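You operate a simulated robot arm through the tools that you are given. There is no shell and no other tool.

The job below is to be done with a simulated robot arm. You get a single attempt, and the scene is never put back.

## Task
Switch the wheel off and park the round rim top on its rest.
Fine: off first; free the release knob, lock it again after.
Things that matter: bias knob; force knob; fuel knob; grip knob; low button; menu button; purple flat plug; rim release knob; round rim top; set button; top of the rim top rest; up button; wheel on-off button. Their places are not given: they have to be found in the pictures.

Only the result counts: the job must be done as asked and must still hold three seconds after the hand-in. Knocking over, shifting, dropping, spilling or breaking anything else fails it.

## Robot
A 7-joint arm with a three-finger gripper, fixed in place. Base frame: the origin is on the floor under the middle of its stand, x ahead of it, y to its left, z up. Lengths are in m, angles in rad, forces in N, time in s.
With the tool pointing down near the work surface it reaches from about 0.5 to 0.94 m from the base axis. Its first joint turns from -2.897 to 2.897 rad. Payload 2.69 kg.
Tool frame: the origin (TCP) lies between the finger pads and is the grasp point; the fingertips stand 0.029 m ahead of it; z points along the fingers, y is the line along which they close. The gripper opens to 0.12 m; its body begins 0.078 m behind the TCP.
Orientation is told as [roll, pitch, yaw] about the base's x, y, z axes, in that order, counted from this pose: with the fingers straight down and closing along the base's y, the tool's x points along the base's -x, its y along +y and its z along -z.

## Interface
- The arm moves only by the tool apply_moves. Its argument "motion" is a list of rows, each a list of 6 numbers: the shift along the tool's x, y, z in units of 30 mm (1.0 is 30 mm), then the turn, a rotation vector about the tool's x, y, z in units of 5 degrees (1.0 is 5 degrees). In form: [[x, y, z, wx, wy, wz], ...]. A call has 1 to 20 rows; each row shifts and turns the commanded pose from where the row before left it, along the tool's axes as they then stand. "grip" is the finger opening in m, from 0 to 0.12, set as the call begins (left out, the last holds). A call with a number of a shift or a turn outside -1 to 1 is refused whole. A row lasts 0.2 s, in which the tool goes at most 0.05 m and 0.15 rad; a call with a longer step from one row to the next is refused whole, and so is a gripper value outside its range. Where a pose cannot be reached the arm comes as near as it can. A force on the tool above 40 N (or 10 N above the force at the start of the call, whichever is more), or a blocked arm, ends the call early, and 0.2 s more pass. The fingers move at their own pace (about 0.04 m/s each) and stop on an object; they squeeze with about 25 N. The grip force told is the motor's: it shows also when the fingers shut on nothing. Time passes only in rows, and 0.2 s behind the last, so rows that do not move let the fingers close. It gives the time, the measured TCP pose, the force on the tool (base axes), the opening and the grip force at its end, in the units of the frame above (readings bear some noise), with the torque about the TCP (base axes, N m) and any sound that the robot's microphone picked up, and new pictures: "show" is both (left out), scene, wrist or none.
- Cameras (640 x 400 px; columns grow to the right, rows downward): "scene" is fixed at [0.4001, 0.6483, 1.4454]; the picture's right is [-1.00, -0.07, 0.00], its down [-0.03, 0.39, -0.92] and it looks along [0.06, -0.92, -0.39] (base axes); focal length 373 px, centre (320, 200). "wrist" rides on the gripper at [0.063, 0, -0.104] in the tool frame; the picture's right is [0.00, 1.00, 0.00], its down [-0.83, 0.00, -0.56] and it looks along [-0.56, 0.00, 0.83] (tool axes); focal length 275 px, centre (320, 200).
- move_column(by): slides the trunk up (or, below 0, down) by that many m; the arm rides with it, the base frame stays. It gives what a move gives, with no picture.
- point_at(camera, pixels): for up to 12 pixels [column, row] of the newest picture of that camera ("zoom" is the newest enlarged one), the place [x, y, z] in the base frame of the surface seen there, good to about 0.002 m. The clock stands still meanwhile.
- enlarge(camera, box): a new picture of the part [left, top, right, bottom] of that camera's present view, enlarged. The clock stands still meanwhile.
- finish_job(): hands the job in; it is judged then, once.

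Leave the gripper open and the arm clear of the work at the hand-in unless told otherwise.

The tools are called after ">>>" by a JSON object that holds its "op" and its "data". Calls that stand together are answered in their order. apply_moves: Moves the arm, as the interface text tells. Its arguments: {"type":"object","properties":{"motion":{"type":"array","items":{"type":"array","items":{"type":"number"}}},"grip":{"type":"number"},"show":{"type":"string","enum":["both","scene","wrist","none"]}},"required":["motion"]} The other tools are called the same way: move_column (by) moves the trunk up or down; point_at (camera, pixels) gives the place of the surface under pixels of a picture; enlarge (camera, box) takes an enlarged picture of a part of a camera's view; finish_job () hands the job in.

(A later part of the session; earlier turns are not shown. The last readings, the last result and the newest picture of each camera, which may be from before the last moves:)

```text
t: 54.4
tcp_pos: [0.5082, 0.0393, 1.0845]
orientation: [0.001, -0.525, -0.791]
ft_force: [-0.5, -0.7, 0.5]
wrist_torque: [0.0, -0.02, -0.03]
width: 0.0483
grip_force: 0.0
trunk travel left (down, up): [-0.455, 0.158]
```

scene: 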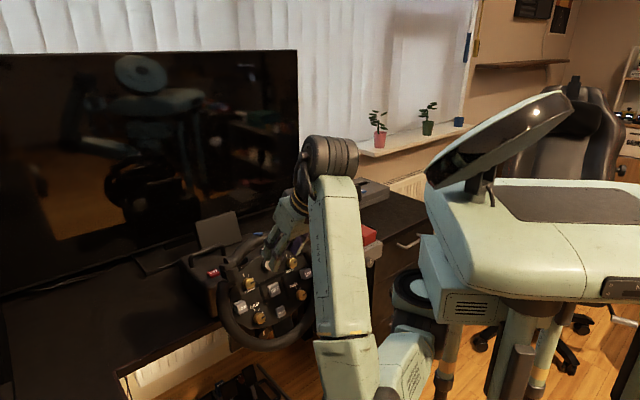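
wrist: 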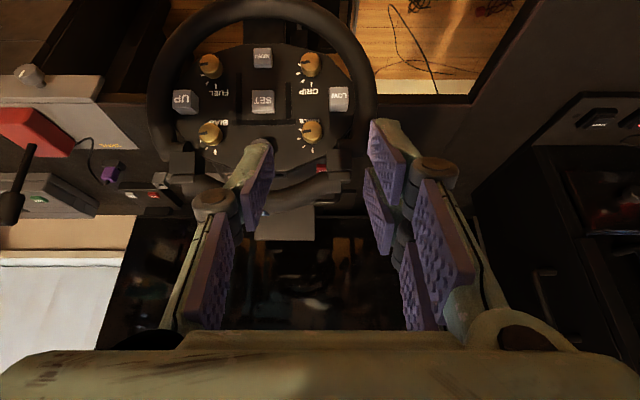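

I bring the tool upright again (+30°) and begin the yaw toward +45°.

>>> {"op": "apply_moves", "data": {"motion": [[0, 0, 0, 0, 1, 0], [0, 0, 0, 0, 1, 0], [0, 0, 0, 0, 1, 0], [0, 0, 0, 0, 1, 0], [0, 0, 0, 0, 1, 0], [0, 0, 0, 0, 1, 0], [0, 0, 0, 0, 0, -1], [0, 0, 0, 0, 0, -1], [0, 0, 0, 0, 0, -1], [0, 0, 0, 0, 0, -1], [0, 0, 0, 0, 0, -1], [0, 0, 0, 0, 0, -1], [0, 0, 0, 0, 0, -1], [0, 0, 0, 0, 0, -1], [0, 0, 0, 0, 0, -1]], "show": "none"}}

>>> {"op": "move_column", "data": {"by": 0.1}}

>>> {"op": "apply_moves", "data": {"motion": [[0, 0, 0, 0, 0, -1], [0, 0, 0, 0, 0, -1], [0, 0, 0, 0, 0, -1], [0, 0, 0, 0, 0, -1], [0, 0, 0, 0, 0, -1], [0, 0, 0, 0, 0, -1], [0, 0, 0, 0, 0, -1], [0, 0, 0, 0, 0, -1], [0, 0, 0, 0, 0, -1]], "grip": 0.08, "show": "both"}}

```text
t: 56.0
tcp_pos: [0.5063, 0.0599, 1.0303]
orientation: [-0.113, -0.08, -0.732]
ft_force: [0.1, -0.8, -0.3]
wrist_torque: [-0.03, 0.02, 0.02]
width: 0.0479
grip_force: 0.1
out of reach, approached as far as the arm can: row 5, 6
trunk travel left (down, up): [-0.455, 0.158]
stopped in row 7: the arm was blocked; the commanded pose is now the measured one
```

```text
t: 57.3
tcp_pos: [0.5067, 0.06, 1.1326]
orientation: [-0.11, -0.079, -0.73]
ft_force: [-0.3, 0.5, -0.5]
wrist_torque: [-0.01, 0.01, -0.02]
width: 0.0479
grip_force: 0.0
trunk travel left (down, up): [-0.555, 0.058]
```

```text
t: 59.3
tcp_pos: [0.5066, 0.0603, 1.1325]
orientation: [-0.136, 0.022, 0.05]
ft_force: [0.6, -0.3, 1.0]
wrist_torque: [0.03, 0.0, 0.01]
width: 0.0801
grip_force: 0.1
trunk travel left (down, up): [-0.555, 0.058]
```

scene: 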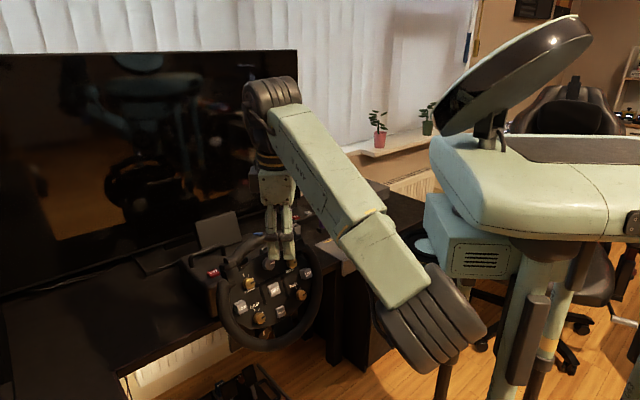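
wrist: 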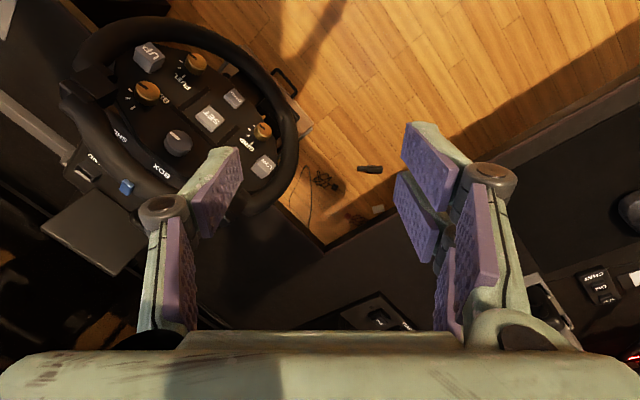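

The hand is upright near (0.507,0.060,1.13). I move over toward the wheel's top at z ≈ 1.17 and finish the yaw to +45° there.

>>> {"op": "apply_moves", "data": {"motion": [[-0.94, -0.95, -0.4, 0, 0, 0], [-0.94, -0.95, -0.4, 0, 0, 0], [-0.94, -0.95, -0.4, 0, 0, 0], [-0.94, -0.95, -0.4, 0, 0, 0], [0, 0, 0, 0, 0, -1], [0, 0, 0, 0, 0, -1], [0, 0, 0, 0, 0, -1], [0, 0, 0, 0, 0, -1], [0, 0, 0, 0, 0, -1], [0, 0, 0, 0, 0, -1], [0, 0, 0, 0, 0, -1], [0, 0, 0, 0, 0, -1], [0, 0, 0, 0, 0, -0.4]], "show": "both"}}

```text
t: 62.1
tcp_pos: [0.6223, -0.0421, 1.1652]
orientation: [-0.086, 0.102, 0.782]
ft_force: [-0.5, 0.6, 1.0]
wrist_torque: [0.03, -0.01, 0.02]
width: 0.0803
grip_force: 0.1
out of reach, approached as far as the arm can: row 3, 4
trunk travel left (down, up): [-0.555, 0.058]
```

scene: 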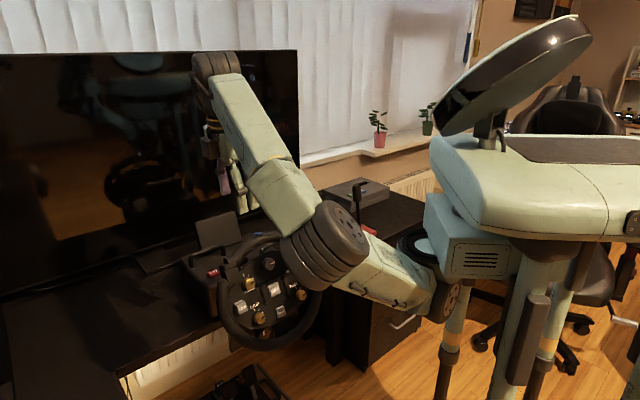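
wrist: 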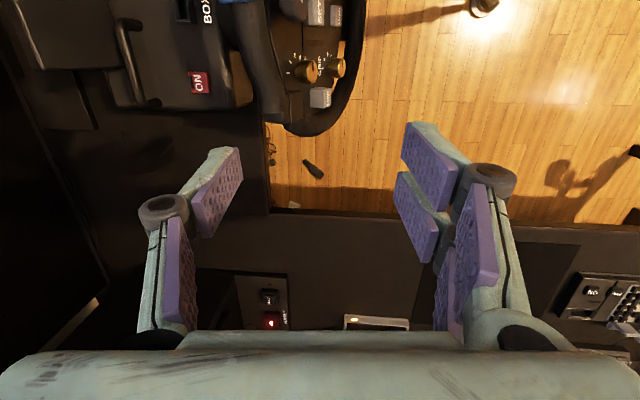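

The yaw is right now. I correct the small tilts and set the lean of 22.4° for the rim (wx), staying in place; then I measure the arm and the rim from here.

>>> {"op": "apply_moves", "data": {"motion": [[0, 0, 0, -0.985, 0, 0], [0, 0, 0, 0, -0.585, 0], [0, 0, 0, 0, -0.585, 0], [0, 0, 0, -0.9, 0, 0], [0, 0, 0, -0.9, 0, 0], [0, 0, 0, -0.9, 0, 0], [0, 0, 0, -0.9, 0, 0], [0, 0, 0, -0.88, 0, 0]], "show": "both"}}

>>> {"op": "point_at", "data": {"camera": "scene", "pixels": [[215, 70], [340, 235], [290, 250], [455, 290], [400, 290]]}}

```text
t: 63.9
tcp_pos: [0.6, -0.0483, 1.0084]
orientation: [0.391, 0.002, 0.78]
ft_force: [-0.5, -0.5, -0.1]
wrist_torque: [0.0, -0.01, -0.02]
width: 0.0799
grip_force: 0.1
out of reach, approached as far as the arm can: row 1, 3, 4, 5, 6, 7, 8
trunk travel left (down, up): [-0.555, 0.058]
```

scene: 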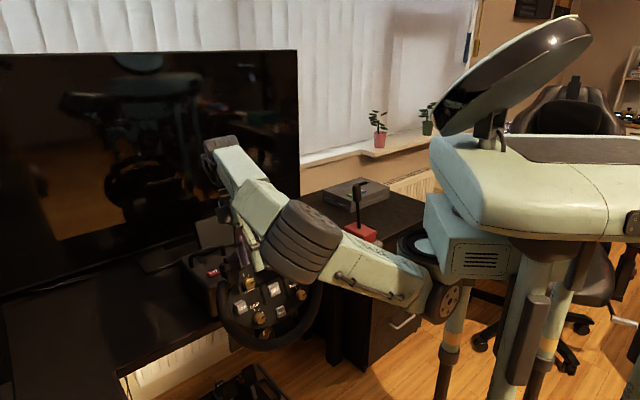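
wrist: 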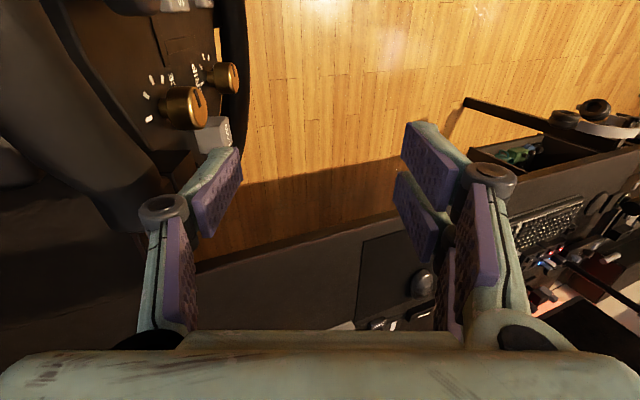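

```text
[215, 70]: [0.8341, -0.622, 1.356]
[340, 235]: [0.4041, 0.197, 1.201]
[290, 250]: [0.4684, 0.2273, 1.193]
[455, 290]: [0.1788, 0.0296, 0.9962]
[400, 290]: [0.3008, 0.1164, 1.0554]
```

The arm could not keep its height with this lean here (elbow posture is unfavourable), and the hand sank to z 1.008 in front of the wheel, still ~2 cm clear. I back away along tool +y (off the wheel), then undo the lean and rise.

>>> {"op": "apply_moves", "data": {"motion": [[0, 1, 0, 0, 0, 0], [0, 1, 0, 0, 0, 0], [0, 0, 0, 0.9, 0, 0], [0, 0, 0, 0.9, 0, 0], [0, 0, 0, 0.9, 0, 0], [0, 0, 0, 0.9, 0, 0], [0, 0, 0, 0.88, 0, 0]], "show": "both"}}

```text
t: 65.5
tcp_pos: [0.5568, -0.0072, 1.0155]
orientation: [-0.001, 0.0, 0.78]
ft_force: [-0.3, 0.2, 0.2]
wrist_torque: [0.02, -0.02, -0.06]
width: 0.0799
grip_force: 0.0
out of reach, approached as far as the arm can: row 1, 2
trunk travel left (down, up): [-0.555, 0.058]
```

scene: 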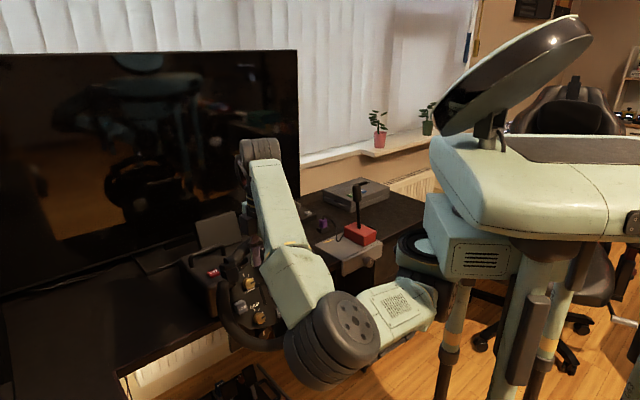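
wrist: 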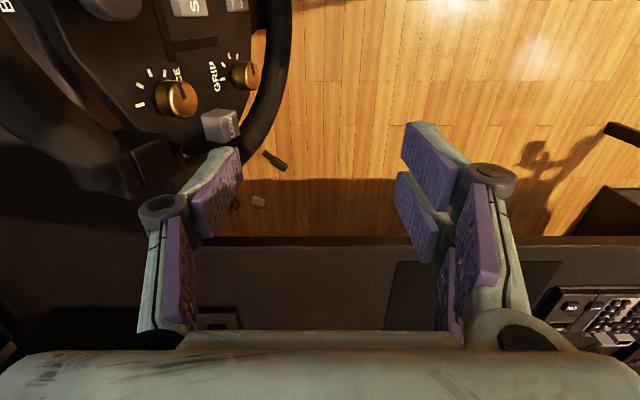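

Safe again in front of the wheel. I rise and yaw back to 0 to get a better elbow posture.

>>> {"op": "apply_moves", "data": {"motion": [[0, 0, -0.8, 0, 0, 1], [0, 0, -0.8, 0, 0, 1], [0, 0, -0.8, 0, 0, 1], [0, 0, -0.8, 0, 0, 1], [0, 0, -0.8, 0, 0, 1], [0, 0, 0, 0, 0, 1], [0, 0, 0, 0, 0, 1], [0, 0, 0, 0, 0, 1], [0, 0, 0, 0, 0, 1]], "show": "both"}}

```text
t: 67.5
tcp_pos: [0.5583, -0.0098, 1.1344]
orientation: [0.002, 0.002, -0.009]
ft_force: [0.8, 0.6, -0.1]
wrist_torque: [0.01, 0.0, 0.02]
width: 0.0803
grip_force: 0.1
trunk travel left (down, up): [-0.555, 0.058]
```

scene: 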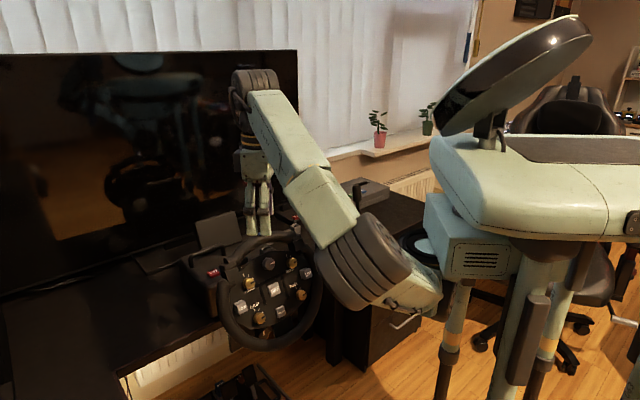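
wrist: 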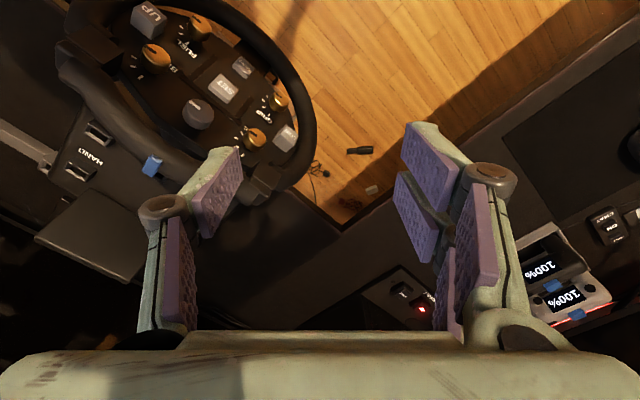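

Upright at (0.558,-0.010,1.134). A plain vertical grasp of the round tube is enough, so I go above the rim's apex (0.608,-0.168) at z ≈ 1.13 and then yaw to +45°.

>>> {"op": "apply_moves", "data": {"motion": [[-0.28, -0.88, 0, 0, 0, 0], [-0.28, -0.88, 0, 0, 0, 0], [-0.28, -0.88, 0, 0, 0, 0], [-0.28, -0.88, 0, 0, 0, 0], [-0.28, -0.88, 0, 0, 0, 0], [-0.28, -0.88, 0, 0, 0, 0], [0, 0, 0, 0, 0, -1], [0, 0, 0, 0, 0, -1], [0, 0, 0, 0, 0, -1], [0, 0, 0, 0, 0, -1], [0, 0, 0, 0, 0, -1], [0, 0, 0, 0, 0, -1], [0, 0, 0, 0, 0, -1], [0, 0, 0, 0, 0, -1], [0, 0, 0, 0, 0, -1]], "show": "both"}}

```text
t: 70.7
tcp_pos: [0.6078, -0.1688, 1.1281]
orientation: [-0.001, 0.001, 0.783]
ft_force: [1.0, 0.5, -0.5]
wrist_torque: [0.0, 0.04, 0.01]
width: 0.08
grip_force: 0.1
out of reach, approached as far as the arm can: row 5, 6
trunk travel left (down, up): [-0.555, 0.058]
```

scene: 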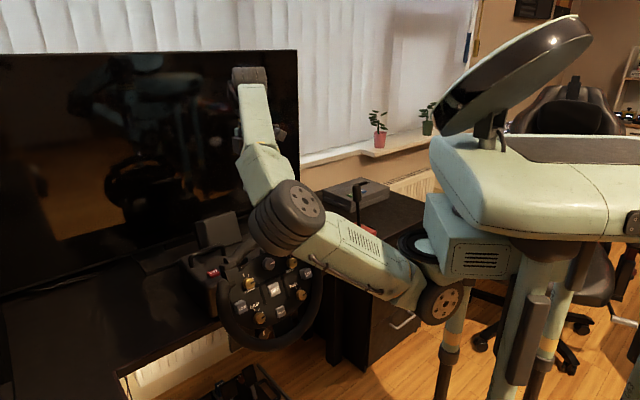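
wrist: 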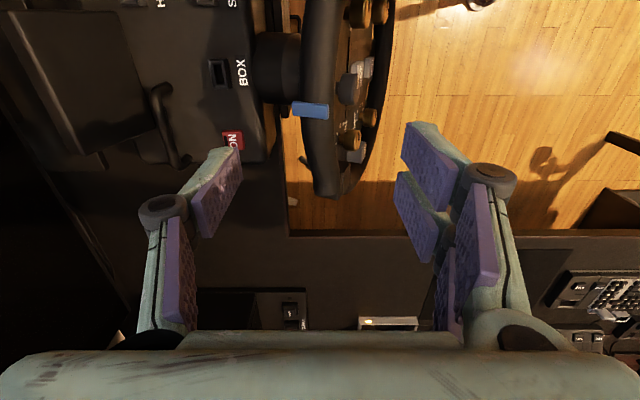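

Now directly above the rim's apex; the blue tab is at wrist (312,108). I measure the tab and the tube.

>>> {"op": "enlarge", "data": {"camera": "wrist", "box": [230, 40, 430, 220]}}

>>> {"op": "point_at", "data": {"camera": "wrist", "pixels": [[297, 108], [326, 110], [311, 103], [311, 116], [305, 90], [333, 90], [320, 90], [308, 130], [334, 130], [320, 130], [320, 150], [325, 190]]}}

```text
2.22 times, centred on (330, 130) of wrist
```

zoom: 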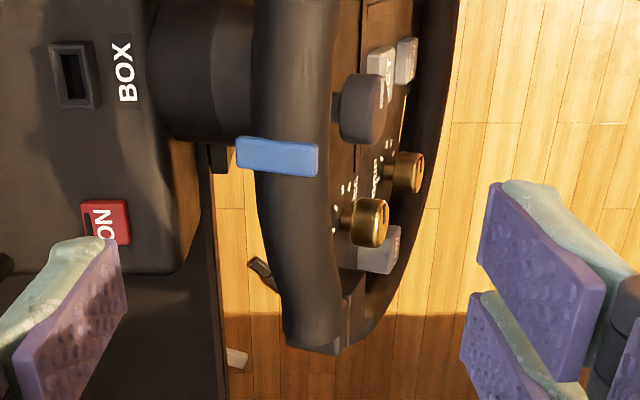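

```text
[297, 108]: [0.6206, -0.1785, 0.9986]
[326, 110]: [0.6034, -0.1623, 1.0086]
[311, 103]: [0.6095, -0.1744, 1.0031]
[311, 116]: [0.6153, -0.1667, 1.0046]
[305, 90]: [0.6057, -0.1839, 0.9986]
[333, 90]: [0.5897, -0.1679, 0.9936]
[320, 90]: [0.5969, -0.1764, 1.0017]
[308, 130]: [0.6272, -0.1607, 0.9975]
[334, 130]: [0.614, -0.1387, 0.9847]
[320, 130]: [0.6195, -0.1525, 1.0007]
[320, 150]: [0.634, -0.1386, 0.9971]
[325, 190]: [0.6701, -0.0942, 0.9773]
```

The tube's centre is about (0.608,-0.168,0.988), radius 15 mm; the blue tab sits flush with it only when the gripper leans with the wheel. I try the lean here in small steps (9° first) and watch the height.

>>> {"op": "apply_moves", "data": {"motion": [[0, 0, 0, -0.9, 0, 0], [0, 0, 0, -0.9, 0, 0]], "show": "none"}}

```text
t: 71.3
tcp_pos: [0.6013, -0.1682, 1.0824]
orientation: [0.156, 0.003, 0.781]
ft_force: [0.4, 0.2, -1.4]
wrist_torque: [-0.01, 0.0, -0.02]
width: 0.08
grip_force: 0.1
out of reach, approached as far as the arm can: row 1, 2
trunk travel left (down, up): [-0.555, 0.058]
```

The hand sags as it leans: a wrist limit that improves with a higher shoulder. I raise the trunk by 0.055 m and then lean further.

>>> {"op": "move_column", "data": {"by": 0.055}}

>>> {"op": "apply_moves", "data": {"motion": [[0, 0, 0, -0.9, 0, 0], [0, 0, 0, -0.9, 0, 0]], "show": "both"}}

```text
t: 72.3
tcp_pos: [0.6014, -0.1677, 1.1375]
orientation: [0.154, 0.001, 0.781]
ft_force: [0.6, 0.1, -0.4]
wrist_torque: [0.04, -0.02, -0.01]
width: 0.0801
grip_force: 0.0
trunk travel left (down, up): [-0.61, 0.003]
```

```text
t: 72.9
tcp_pos: [0.5925, -0.1691, 1.0943]
orientation: [0.31, 0.003, 0.78]
ft_force: [0.3, 0.2, 0.3]
wrist_torque: [0.0, 0.04, 0.02]
width: 0.08
grip_force: 0.1
out of reach, approached as far as the arm can: row 1, 2
trunk travel left (down, up): [-0.61, 0.003]
```

scene: 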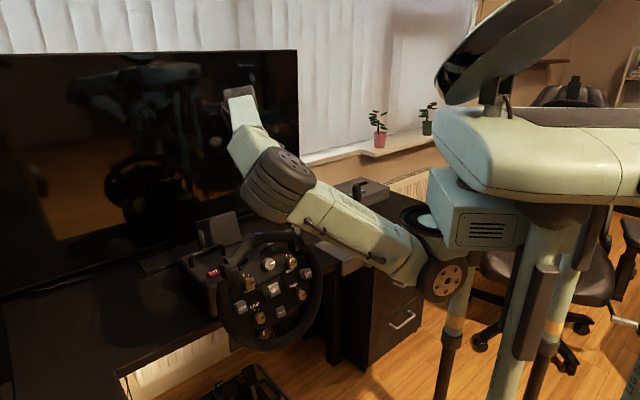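
wrist: 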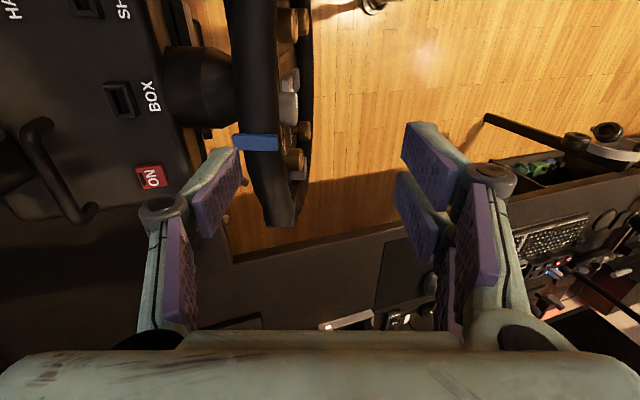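

Lean is 17.8° at z 1.094. I shift 50 mm back over the tube (tool -y) and 11 mm along -x so that the open fingers straddle it, then complete the lean.

>>> {"op": "apply_moves", "data": {"motion": [[-0.19, -0.83, 0.07, 0, 0, 0], [-0.19, -0.83, 0.07, 0, 0, 0], [0, 0, 0.3, -0.46, 0, 0], [0, 0, 0.3, -0.46, 0, 0]], "show": "both"}}

```text
t: 73.9
tcp_pos: [0.6276, -0.1893, 1.0574]
orientation: [0.392, 0.004, 0.781]
ft_force: [0.1, 0.7, 0.1]
wrist_torque: [0.0, 0.04, 0.01]
width: 0.0804
grip_force: 0.2
trunk travel left (down, up): [-0.61, 0.003]
```

scene: 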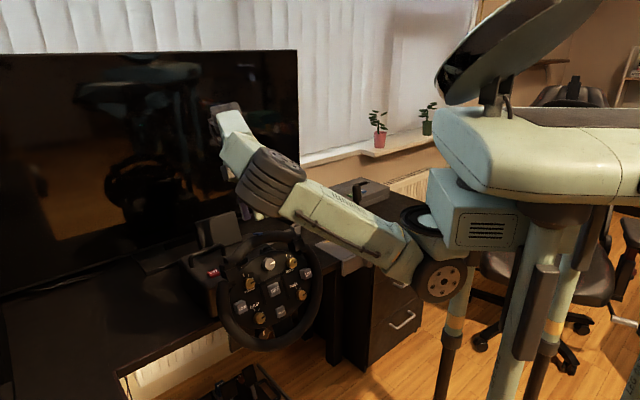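
wrist: 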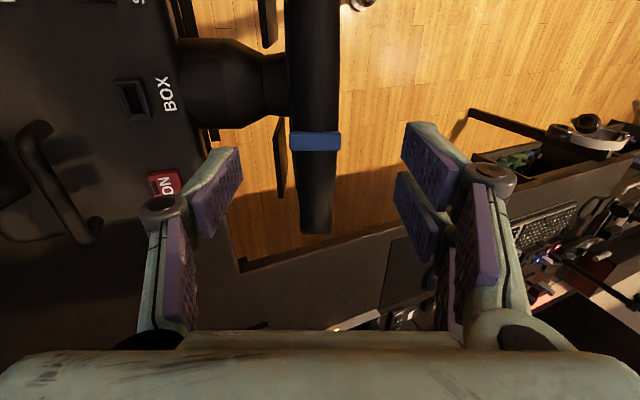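

Now the lean is exact and the tube is centred between the fingers. I check elbow clearance over the rim before descending.

>>> {"op": "point_at", "data": {"camera": "scene", "pixels": [[270, 180], [250, 205], [240, 195], [262, 212], [280, 215], [230, 150], [330, 240], [360, 255]]}}

>>> {"op": "point_at", "data": {"camera": "wrist", "pixels": [[293, 140], [338, 140], [316, 133], [316, 148], [300, 180], [330, 180], [295, 100], [336, 100], [316, 225], [316, 60]]}}

```text
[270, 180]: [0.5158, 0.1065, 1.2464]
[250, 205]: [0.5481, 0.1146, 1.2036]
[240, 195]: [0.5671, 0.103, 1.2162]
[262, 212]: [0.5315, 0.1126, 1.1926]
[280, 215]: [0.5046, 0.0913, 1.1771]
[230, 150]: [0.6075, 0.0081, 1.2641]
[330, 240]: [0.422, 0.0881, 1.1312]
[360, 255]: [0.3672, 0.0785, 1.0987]
```

```text
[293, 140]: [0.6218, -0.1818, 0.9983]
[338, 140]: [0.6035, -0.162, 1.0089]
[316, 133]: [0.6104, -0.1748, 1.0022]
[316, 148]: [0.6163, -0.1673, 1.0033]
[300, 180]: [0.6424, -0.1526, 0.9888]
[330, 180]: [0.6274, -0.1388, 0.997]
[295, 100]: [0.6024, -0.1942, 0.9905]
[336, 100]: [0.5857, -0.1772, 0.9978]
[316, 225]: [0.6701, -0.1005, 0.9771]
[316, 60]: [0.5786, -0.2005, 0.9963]
```

The elbow is far away and the tube is centred (n −0.131). I descend 72 mm along the tool axis so the pads flank the tube.

>>> {"op": "apply_moves", "data": {"motion": [[-0.03, 0, 0.8, 0, 0, 0], [-0.02, 0, 0.8, 0, 0, 0], [0, 0, 0.8, 0, 0, 0]], "show": "both"}}

```text
t: 74.7
tcp_pos: [0.6087, -0.1677, 0.9903]
orientation: [0.39, 0.001, 0.78]
ft_force: [0.5, 0.2, -0.5]
wrist_torque: [0.02, 0.0, 0.01]
width: 0.0799
grip_force: 0.2
trunk travel left (down, up): [-0.61, 0.003]
```

scene: 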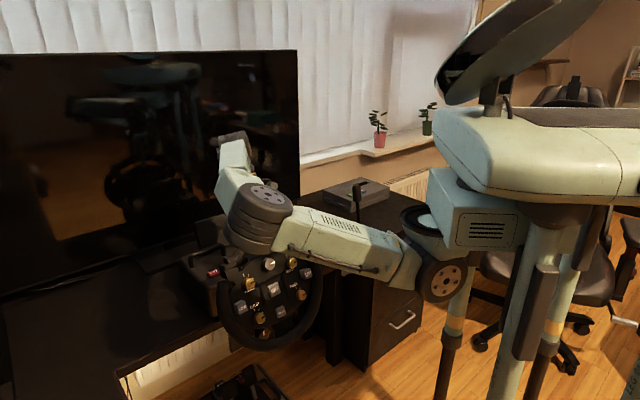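
wrist: 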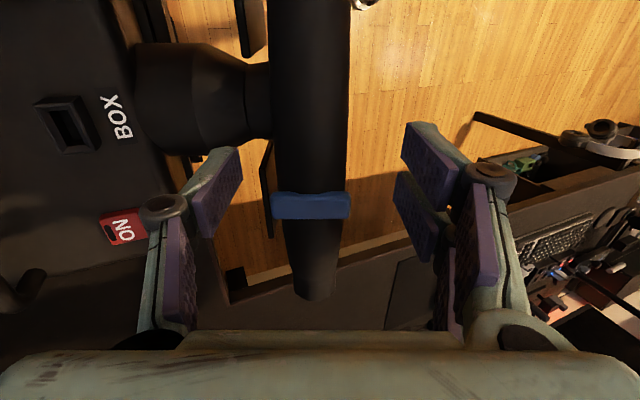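

TCP is at the tube (v 1.125, n −0.130). I close the fingers on the tube.

>>> {"op": "apply_moves", "data": {"motion": [[0, 0, 0, 0, 0, 0], [0, 0, 0, 0, 0, 0], [0, 0, 0, 0, 0, 0], [0, 0, 0, 0, 0, 0], [0, 0, 0, 0, 0, 0], [0, 0, 0, 0, 0, 0]], "grip": 0, "show": "wrist"}}

```text
t: 76.1
tcp_pos: [0.6079, -0.169, 0.9905]
orientation: [0.392, 0.001, 0.78]
ft_force: [5.7, -4.4, 4.6]
wrist_torque: [-0.07, -0.16, 0.1]
width: 0.0293
grip_force: 24.8
trunk travel left (down, up): [-0.61, 0.003]
```

wrist: 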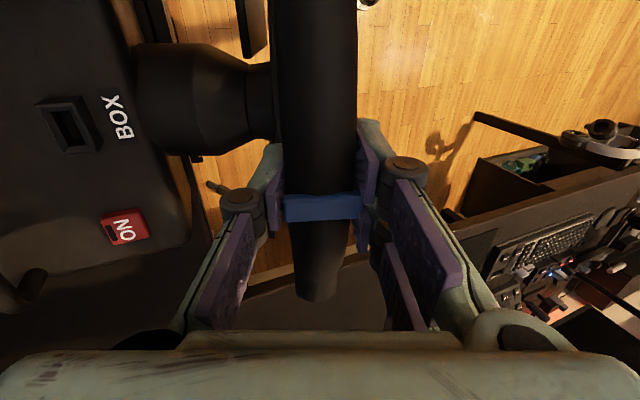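

The tube is gripped (width 0.029). I pull along the wheel's up direction (tool -z) by 6 mm and read the force.

>>> {"op": "apply_moves", "data": {"motion": [[0, 0, -0.1, 0, 0, 0], [0, 0, -0.1, 0, 0, 0]], "show": "wrist"}}

```text
t: 76.7
tcp_pos: [0.6108, -0.1695, 0.997]
orientation: [0.395, 0.002, 0.78]
ft_force: [-0.4, 0.3, -1.7]
wrist_torque: [0.0, -0.02, 0.01]
width: 0.0295
grip_force: 25.1
trunk travel left (down, up): [-0.61, 0.003]
```

wrist: 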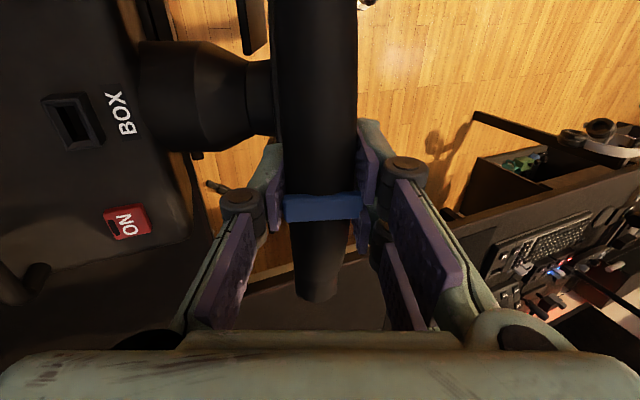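

It lifts freely (about 1.7 N of weight). I keep pulling 24 mm along the same line and look at the couplers.

>>> {"op": "apply_moves", "data": {"motion": [[0, 0, -0.2, 0, 0, 0], [0, 0, -0.2, 0, 0, 0], [0, 0, -0.2, 0, 0, 0], [0, 0, -0.2, 0, 0, 0]], "show": "both"}}

>>> {"op": "enlarge", "data": {"camera": "scene", "box": [200, 200, 340, 310]}}

```text
t: 77.7
tcp_pos: [0.6177, -0.1763, 1.0186]
orientation: [0.393, 0.0, 0.782]
ft_force: [-1.3, -0.1, -1.2]
wrist_torque: [-0.01, 0.04, 0.0]
width: 0.0296
grip_force: 25.6
trunk travel left (down, up): [-0.61, 0.003]
```

scene: 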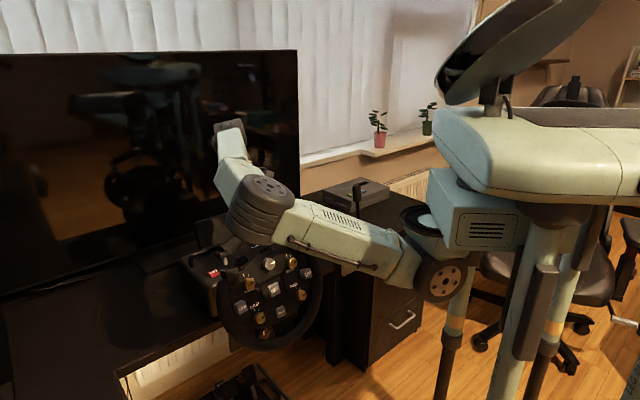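
wrist: 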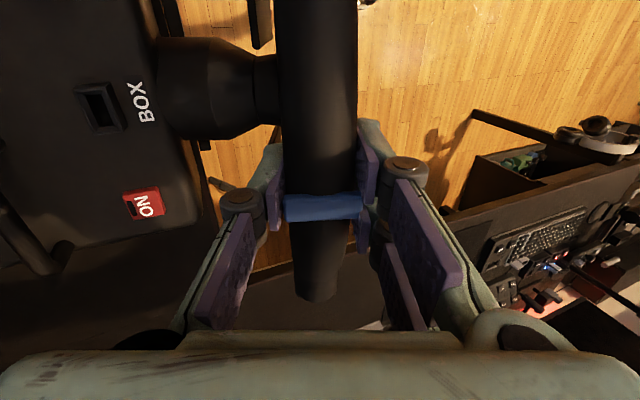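

```text
3.64 times, centred on (270, 255) of scene
```

zoom: 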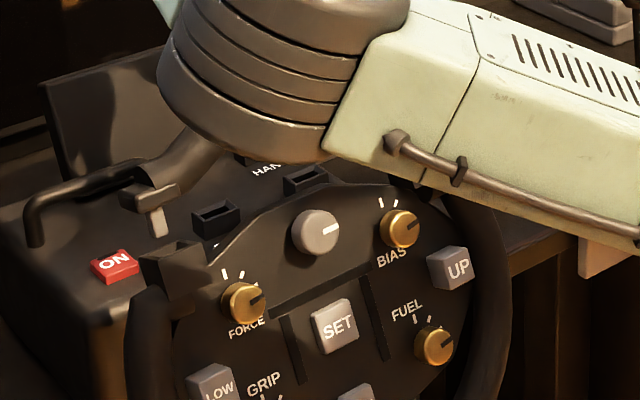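

The rim top is coming off; its light peg at zoom (157,222) is just clear of the socket. I pull another 40 mm along the same line.

>>> {"op": "apply_moves", "data": {"motion": [[0, 0, -0.35, 0, 0, 0], [0, 0, -0.5, 0, 0, 0], [0, 0, -0.5, 0, 0, 0]], "show": "both"}}

>>> {"op": "enlarge", "data": {"camera": "scene", "box": [200, 200, 340, 310]}}

```text
t: 78.5
tcp_pos: [0.6294, -0.1875, 1.0557]
orientation: [0.393, 0.001, 0.777]
ft_force: [-0.2, 0.3, -1.6]
wrist_torque: [0.0, -0.03, 0.01]
width: 0.0293
grip_force: 25.1
trunk travel left (down, up): [-0.61, 0.003]
```

scene: 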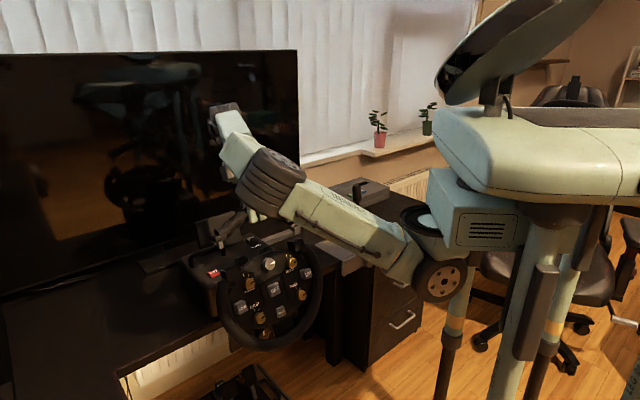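
wrist: 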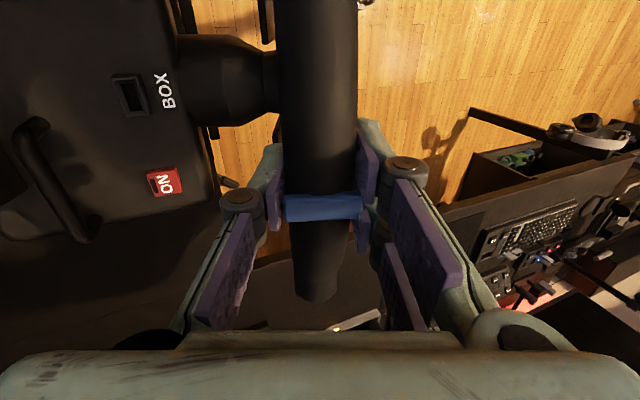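

```text
3.64 times, centred on (270, 255) of scene
```

zoom: 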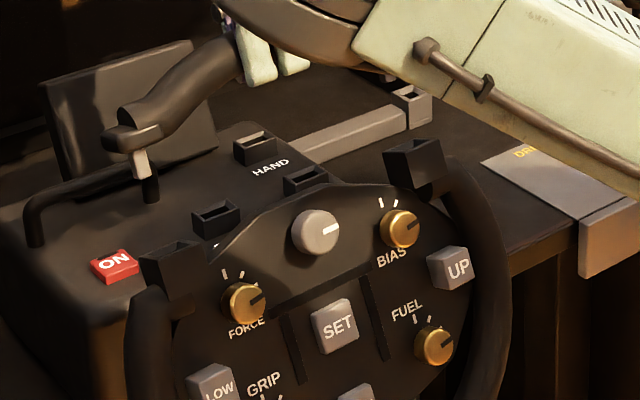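

The rim top is fully off. I bring it upright (undo the 22.4° lean) while rising to about z 1.10, with weight about 1.6 N.

>>> {"op": "apply_moves", "data": {"motion": [[0, 0, -0.2, 0.9, 0, 0], [0, 0, -0.2, 0.9, 0, 0], [0, 0, -0.3, 0.9, 0, 0], [0, 0, -0.3, 0.9, 0, 0], [0, 0, -0.5, 0.88, 0, 0]], "show": "both"}}

```text
t: 79.7
tcp_pos: [0.6373, -0.1933, 1.1004]
orientation: [0.003, 0.0, 0.779]
ft_force: [-0.3, -0.1, -1.0]
wrist_torque: [-0.01, -0.04, 0.07]
width: 0.0292
grip_force: 24.7
trunk travel left (down, up): [-0.61, 0.003]
```

scene: 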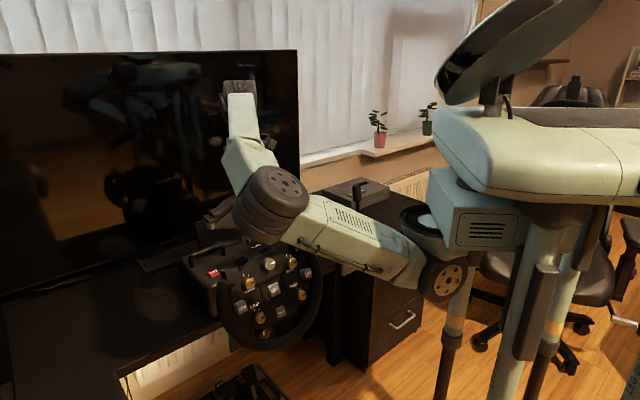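
wrist: 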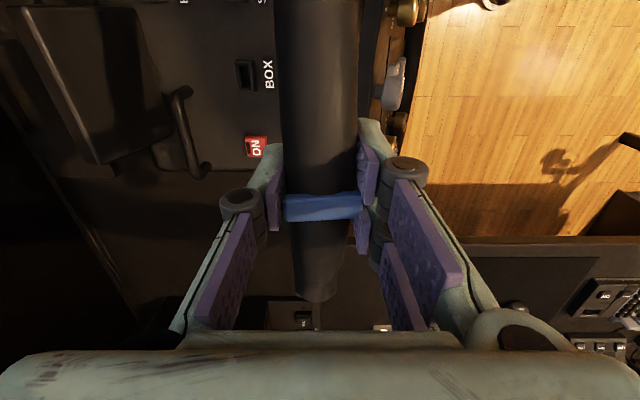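

Upright at z 1.100. I check the display's height under the coming path, and the peg's position in the scene.

>>> {"op": "point_at", "data": {"camera": "wrist", "pixels": [[90, 80], [120, 20], [170, 130], [40, 90], [100, 160], [20, 30]]}}

>>> {"op": "enlarge", "data": {"camera": "scene", "box": [190, 150, 300, 250]}}

```text
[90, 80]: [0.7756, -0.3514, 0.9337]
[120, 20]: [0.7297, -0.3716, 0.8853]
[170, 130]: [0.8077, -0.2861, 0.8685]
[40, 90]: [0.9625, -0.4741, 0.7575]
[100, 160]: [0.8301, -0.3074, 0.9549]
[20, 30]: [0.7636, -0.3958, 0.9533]
```

```text
4.00 times, centred on (245, 200) of scene
```

zoom: 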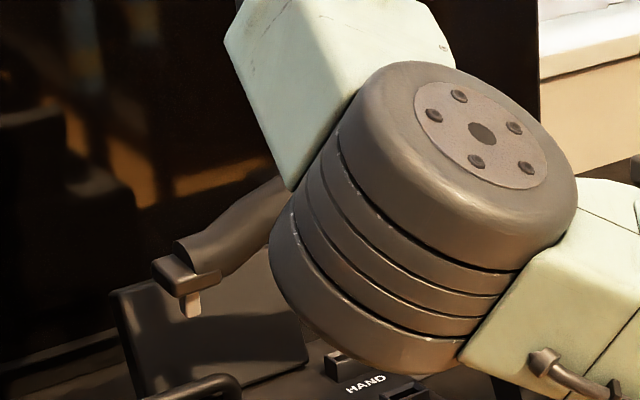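

The display's top is at z 0.955; the pegs travel at about 1.02. I measure the visible peg and flange to know the offsets.

>>> {"op": "point_at", "data": {"camera": "zoom", "pixels": [[192, 312], [188, 300], [186, 290], [180, 275], [175, 265], [205, 282], [160, 270], [215, 240], [188, 316]]}}

```text
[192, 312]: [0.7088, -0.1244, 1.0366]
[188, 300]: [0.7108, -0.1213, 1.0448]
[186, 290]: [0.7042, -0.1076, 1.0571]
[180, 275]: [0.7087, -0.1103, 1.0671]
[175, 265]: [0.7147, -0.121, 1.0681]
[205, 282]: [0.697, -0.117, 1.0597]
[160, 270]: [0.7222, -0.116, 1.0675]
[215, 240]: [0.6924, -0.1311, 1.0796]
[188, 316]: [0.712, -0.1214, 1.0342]
```

The peg tips are 66 mm and the flanges 46 mm below the TCP. I start the transfer toward the rest: half way first.

>>> {"op": "apply_moves", "data": {"motion": [[0.9, -0.953, 0, 0, 0, 0], [0.9, -0.953, 0, 0, 0, 0], [0.9, -0.953, 0, 0, 0, 0], [0.9, -0.953, 0, 0, 0, 0], [0.9, -0.953, 0, 0, 0, 0]], "show": "both"}}

```text
t: 80.9
tcp_pos: [0.6433, -0.3937, 1.1]
orientation: [0.001, 0.002, 0.779]
ft_force: [-0.3, 0.3, -0.7]
wrist_torque: [0.01, -0.01, 0.02]
width: 0.0295
grip_force: 25.0
trunk travel left (down, up): [-0.61, 0.003]
```

scene: 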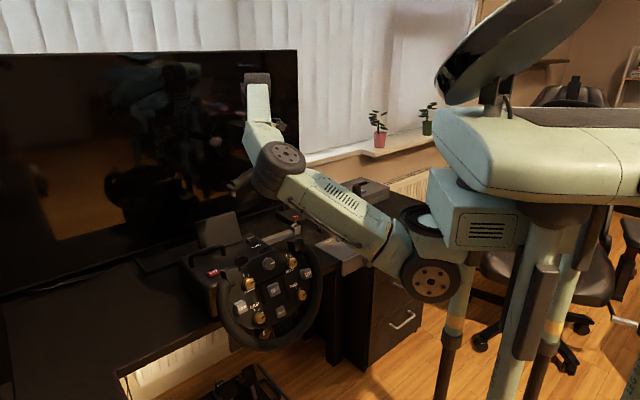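
wrist: 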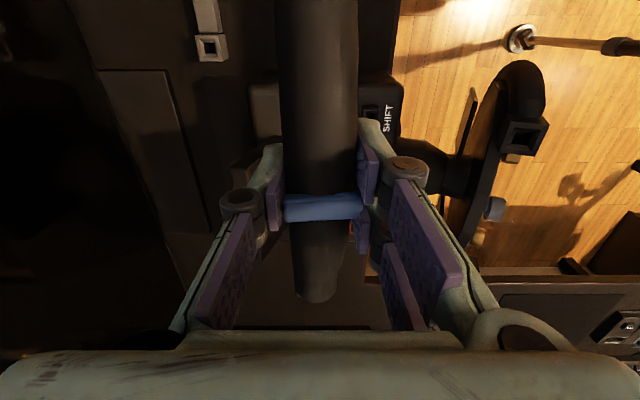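

Half way. The rest's near socket is visible at wrist (211,46). I enlarge and measure it, and look at the rest in the scene view too.

>>> {"op": "enlarge", "data": {"camera": "wrist", "box": [170, 0, 260, 80]}}

>>> {"op": "point_at", "data": {"camera": "wrist", "pixels": [[198, 37], [224, 35], [226, 60], [200, 61], [211, 34], [212, 61], [197, 50], [226, 48], [211, 47], [205, 15]]}}

>>> {"op": "enlarge", "data": {"camera": "scene", "box": [240, 190, 320, 250]}}

```text
5.00 times, centred on (215, 40) of wrist
```

zoom: 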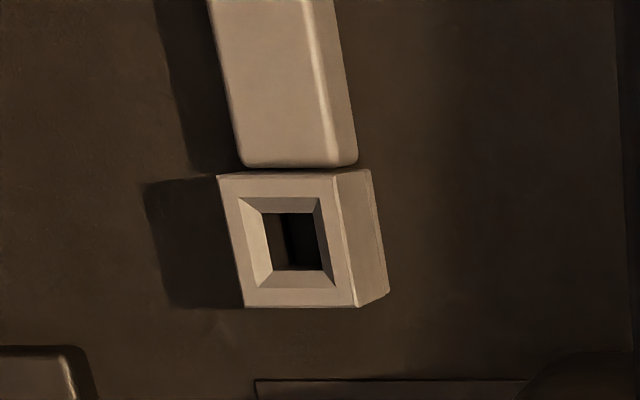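

```text
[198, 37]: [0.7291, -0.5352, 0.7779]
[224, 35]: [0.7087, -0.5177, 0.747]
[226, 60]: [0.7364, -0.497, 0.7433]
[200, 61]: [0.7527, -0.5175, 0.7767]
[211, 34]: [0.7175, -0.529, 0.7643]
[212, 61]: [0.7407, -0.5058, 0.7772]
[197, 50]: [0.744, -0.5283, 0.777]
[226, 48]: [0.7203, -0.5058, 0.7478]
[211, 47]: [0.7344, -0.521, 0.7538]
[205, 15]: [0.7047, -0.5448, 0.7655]
```

```text
6.67 times, centred on (280, 220) of scene
```

zoom: 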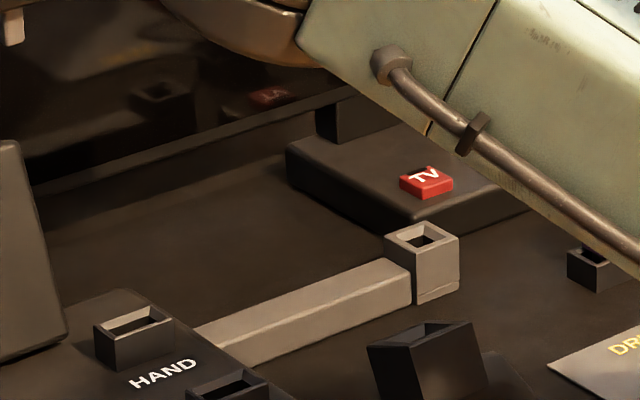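

I need the socket centres precisely. I re-enlarge the wrist view and measure the top face's corners in the zoom.

>>> {"op": "enlarge", "data": {"camera": "wrist", "box": [170, 0, 260, 80]}}

>>> {"op": "point_at", "data": {"camera": "zoom", "pixels": [[224, 181], [328, 178], [350, 299], [250, 301], [230, 240], [340, 240], [285, 183], [300, 298], [275, 185], [330, 230], [290, 280], [255, 240]]}}

```text
5.00 times, centred on (215, 40) of wrist
```

zoom: 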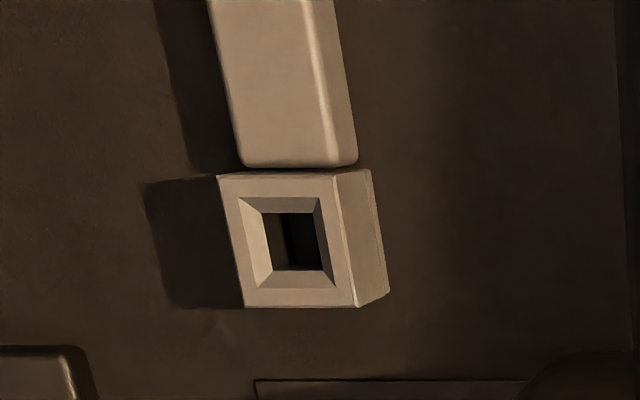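

```text
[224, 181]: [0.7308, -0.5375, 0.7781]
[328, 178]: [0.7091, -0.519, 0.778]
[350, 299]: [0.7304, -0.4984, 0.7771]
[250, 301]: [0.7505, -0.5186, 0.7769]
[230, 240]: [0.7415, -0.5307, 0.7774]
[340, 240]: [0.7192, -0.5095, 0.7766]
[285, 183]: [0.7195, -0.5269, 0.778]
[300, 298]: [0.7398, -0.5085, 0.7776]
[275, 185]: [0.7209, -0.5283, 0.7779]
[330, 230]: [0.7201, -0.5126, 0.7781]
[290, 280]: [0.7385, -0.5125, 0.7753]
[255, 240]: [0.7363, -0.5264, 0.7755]
```

The +u socket centre is (0.7302,-0.5184), top z 0.778. Now the other socket from the scene view.

>>> {"op": "enlarge", "data": {"camera": "scene", "box": [288, 216, 318, 240]}}

```text
16.00 times, centred on (303, 228) of scene
```

zoom: 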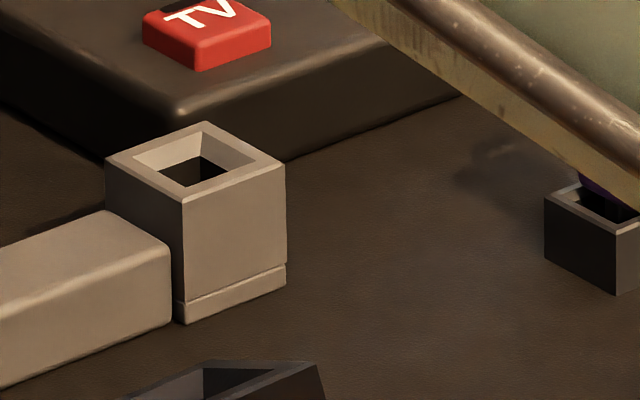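

>>> {"op": "point_at", "data": {"camera": "zoom", "pixels": [[112, 160], [205, 127], [278, 165], [184, 198], [155, 143], [240, 147], [232, 182], [150, 180], [190, 185], [265, 160]]}}

```text
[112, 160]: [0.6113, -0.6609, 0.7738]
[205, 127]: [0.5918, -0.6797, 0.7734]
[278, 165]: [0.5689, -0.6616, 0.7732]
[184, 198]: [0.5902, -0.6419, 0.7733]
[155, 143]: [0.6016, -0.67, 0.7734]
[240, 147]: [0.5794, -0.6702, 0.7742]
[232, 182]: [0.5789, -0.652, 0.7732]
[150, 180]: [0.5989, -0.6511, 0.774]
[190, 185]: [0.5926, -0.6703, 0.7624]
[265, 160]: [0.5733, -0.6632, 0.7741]
```

The far socket centre is about (0.590,-0.660); spacing is 0.20 m. Before lowering I examine the rim top's visible peg and flange closely, to know how they sit relative to the TCP.

>>> {"op": "enlarge", "data": {"camera": "scene", "box": [222, 172, 252, 198]}}

```text
15.38 times, centred on (237, 185) of scene
```

zoom: 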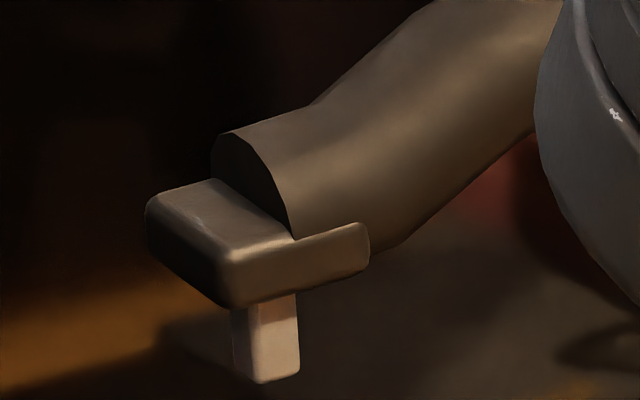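

>>> {"op": "point_at", "data": {"camera": "zoom", "pixels": [[258, 340], [290, 340], [275, 340], [240, 330], [275, 372], [275, 305], [240, 275], [355, 250], [300, 265], [160, 215], [215, 190], [265, 378]]}}

```text
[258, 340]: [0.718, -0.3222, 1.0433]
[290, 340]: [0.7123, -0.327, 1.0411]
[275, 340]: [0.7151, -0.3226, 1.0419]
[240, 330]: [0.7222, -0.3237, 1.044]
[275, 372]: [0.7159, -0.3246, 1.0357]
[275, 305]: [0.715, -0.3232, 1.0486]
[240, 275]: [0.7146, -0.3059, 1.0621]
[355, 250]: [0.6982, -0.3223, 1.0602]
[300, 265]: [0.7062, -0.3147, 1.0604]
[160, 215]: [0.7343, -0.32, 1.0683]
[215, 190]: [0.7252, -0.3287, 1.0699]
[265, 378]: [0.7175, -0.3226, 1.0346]
```

The peg is about 9×8 mm, ~0.100 m out along u and roughly 3 mm behind the TCP plane; the sockets have about 21 mm wide lead-ins. I move the remaining way to above the rest: TCP about (0.658,-0.587) at z 1.10.

>>> {"op": "apply_moves", "data": {"motion": [[0.84, -0.98, 0, 0, 0, 0], [0.84, -0.98, 0, 0, 0, 0], [0.84, -0.98, 0, 0, 0, 0], [0.84, -0.98, 0, 0, 0, 0], [0.84, -0.98, 0, 0, 0, 0]], "show": "both"}}

```text
t: 82.1
tcp_pos: [0.6189, -0.5325, 1.0882]
orientation: [0.003, 0.001, 0.779]
ft_force: [0.7, 0.4, -1.5]
wrist_torque: [0.01, 0.0, -0.01]
width: 0.0294
grip_force: 24.8
out of reach, approached as far as the arm can: row 3, 4, 5
trunk travel left (down, up): [-0.61, 0.003]
```

scene: 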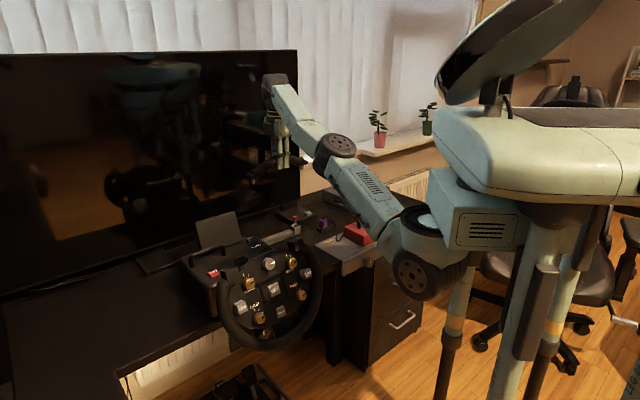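
wrist: 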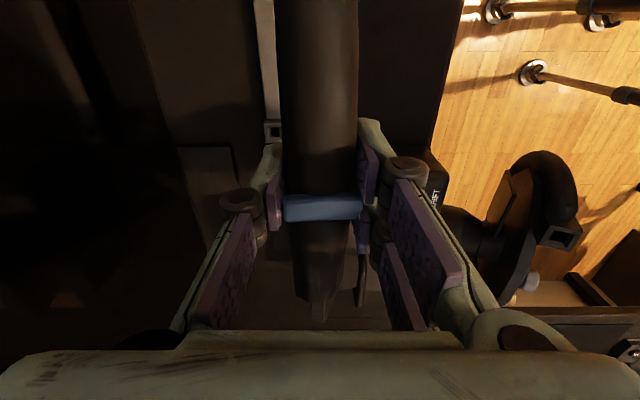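

At this height the arm is at its outer reach, at (0.619,-0.533,1.088). I descend 0.12 m, where the reach is longer.

>>> {"op": "apply_moves", "data": {"motion": [[0, 0, 1, 0, 0, 0], [0, 0, 1, 0, 0, 0], [0, 0, 1, 0, 0, 0], [0, 0, 1, 0, 0, 0]], "show": "both"}}

```text
t: 83.1
tcp_pos: [0.6178, -0.534, 0.9666]
orientation: [0.004, 0.005, 0.78]
ft_force: [-0.3, -0.4, -0.8]
wrist_torque: [0.0, 0.02, 0.01]
width: 0.0293
grip_force: 24.7
trunk travel left (down, up): [-0.61, 0.003]
```

scene: 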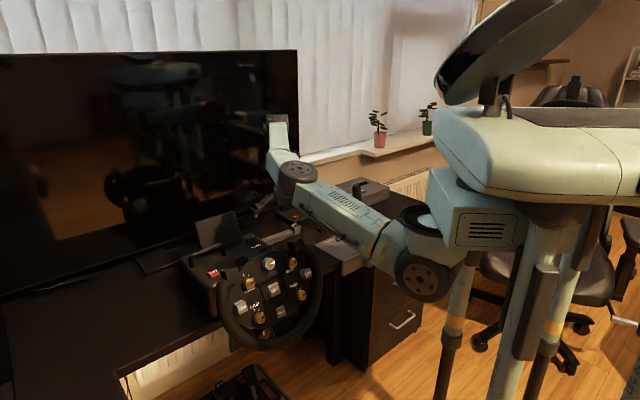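
wrist: 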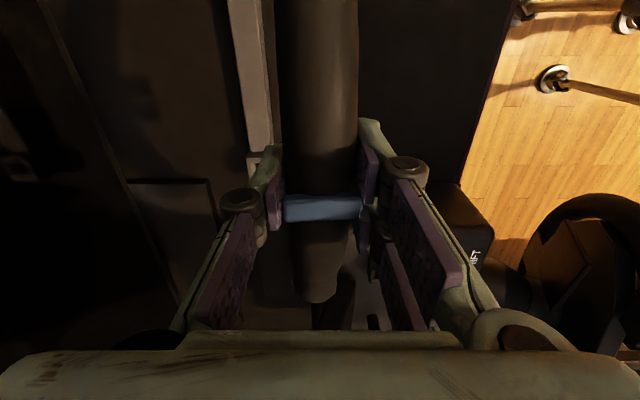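

Now over the rest with room. I shift 66 mm outward (tool -y) and 9 mm along +x, descending slightly to z ≈ 0.93.

>>> {"op": "apply_moves", "data": {"motion": [[0.1, -0.73, 0.4, 0, 0, 0], [0.1, -0.73, 0.4, 0, 0, 0], [0.1, -0.73, 0.4, 0, 0, 0]], "show": "both"}}

>>> {"op": "enlarge", "data": {"camera": "scene", "box": [230, 160, 330, 250]}}

```text
t: 83.9
tcp_pos: [0.6494, -0.5703, 0.9291]
orientation: [0.003, 0.002, 0.78]
ft_force: [-0.1, 0.1, -0.8]
wrist_torque: [-0.02, 0.01, -0.03]
width: 0.0294
grip_force: 25.0
out of reach, approached as far as the arm can: row 3
trunk travel left (down, up): [-0.61, 0.003]
```

scene: 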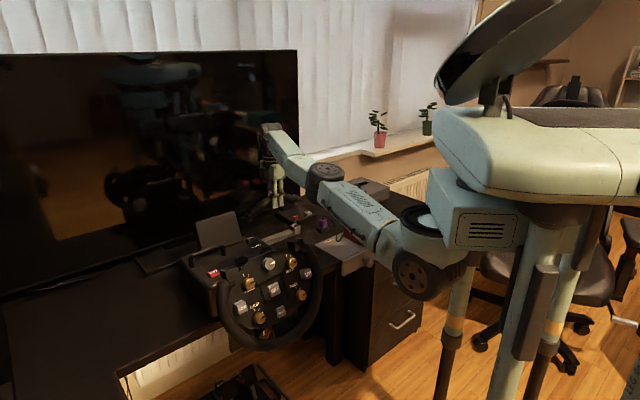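
wrist: 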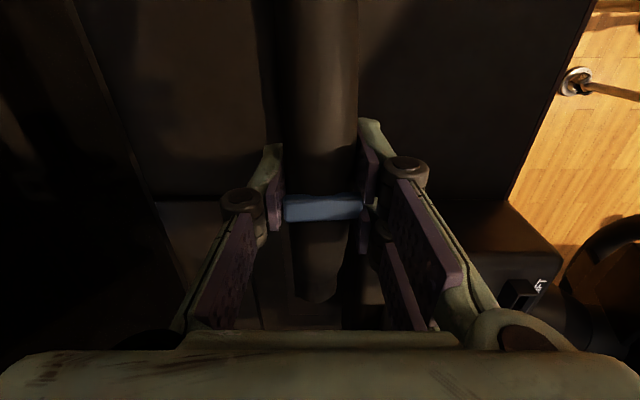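

```text
4.44 times, centred on (280, 205) of scene
```

zoom: 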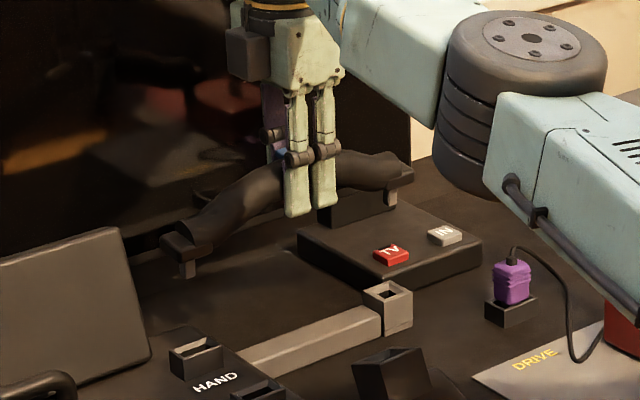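

The arm nearly reaches; I check its geometry (shoulder, elbow, wrist) to see how much reach is left.

>>> {"op": "point_at", "data": {"camera": "scene", "pixels": [[422, 272], [327, 172], [327, 190], [270, 130], [282, 150], [390, 235], [440, 235], [277, 170]]}}

>>> {"op": "apply_moves", "data": {"motion": [[0, 0, 0.5, 0, 0, 0], [0, 0, 0.5, 0, 0, 0]], "show": "none"}}

```text
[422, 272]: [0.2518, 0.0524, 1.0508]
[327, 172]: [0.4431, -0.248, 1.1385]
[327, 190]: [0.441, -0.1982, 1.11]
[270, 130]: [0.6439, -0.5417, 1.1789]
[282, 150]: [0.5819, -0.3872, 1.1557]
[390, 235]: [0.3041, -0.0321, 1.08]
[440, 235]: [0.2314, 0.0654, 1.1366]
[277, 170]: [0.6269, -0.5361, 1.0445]
```

```text
t: 84.5
tcp_pos: [0.6488, -0.5692, 0.8988]
orientation: [0.002, 0.003, 0.781]
ft_force: [-0.5, 0.3, -2.3]
wrist_torque: [-0.01, 0.02, 0.01]
width: 0.0294
grip_force: 25.3
trunk travel left (down, up): [-0.61, 0.003]
```

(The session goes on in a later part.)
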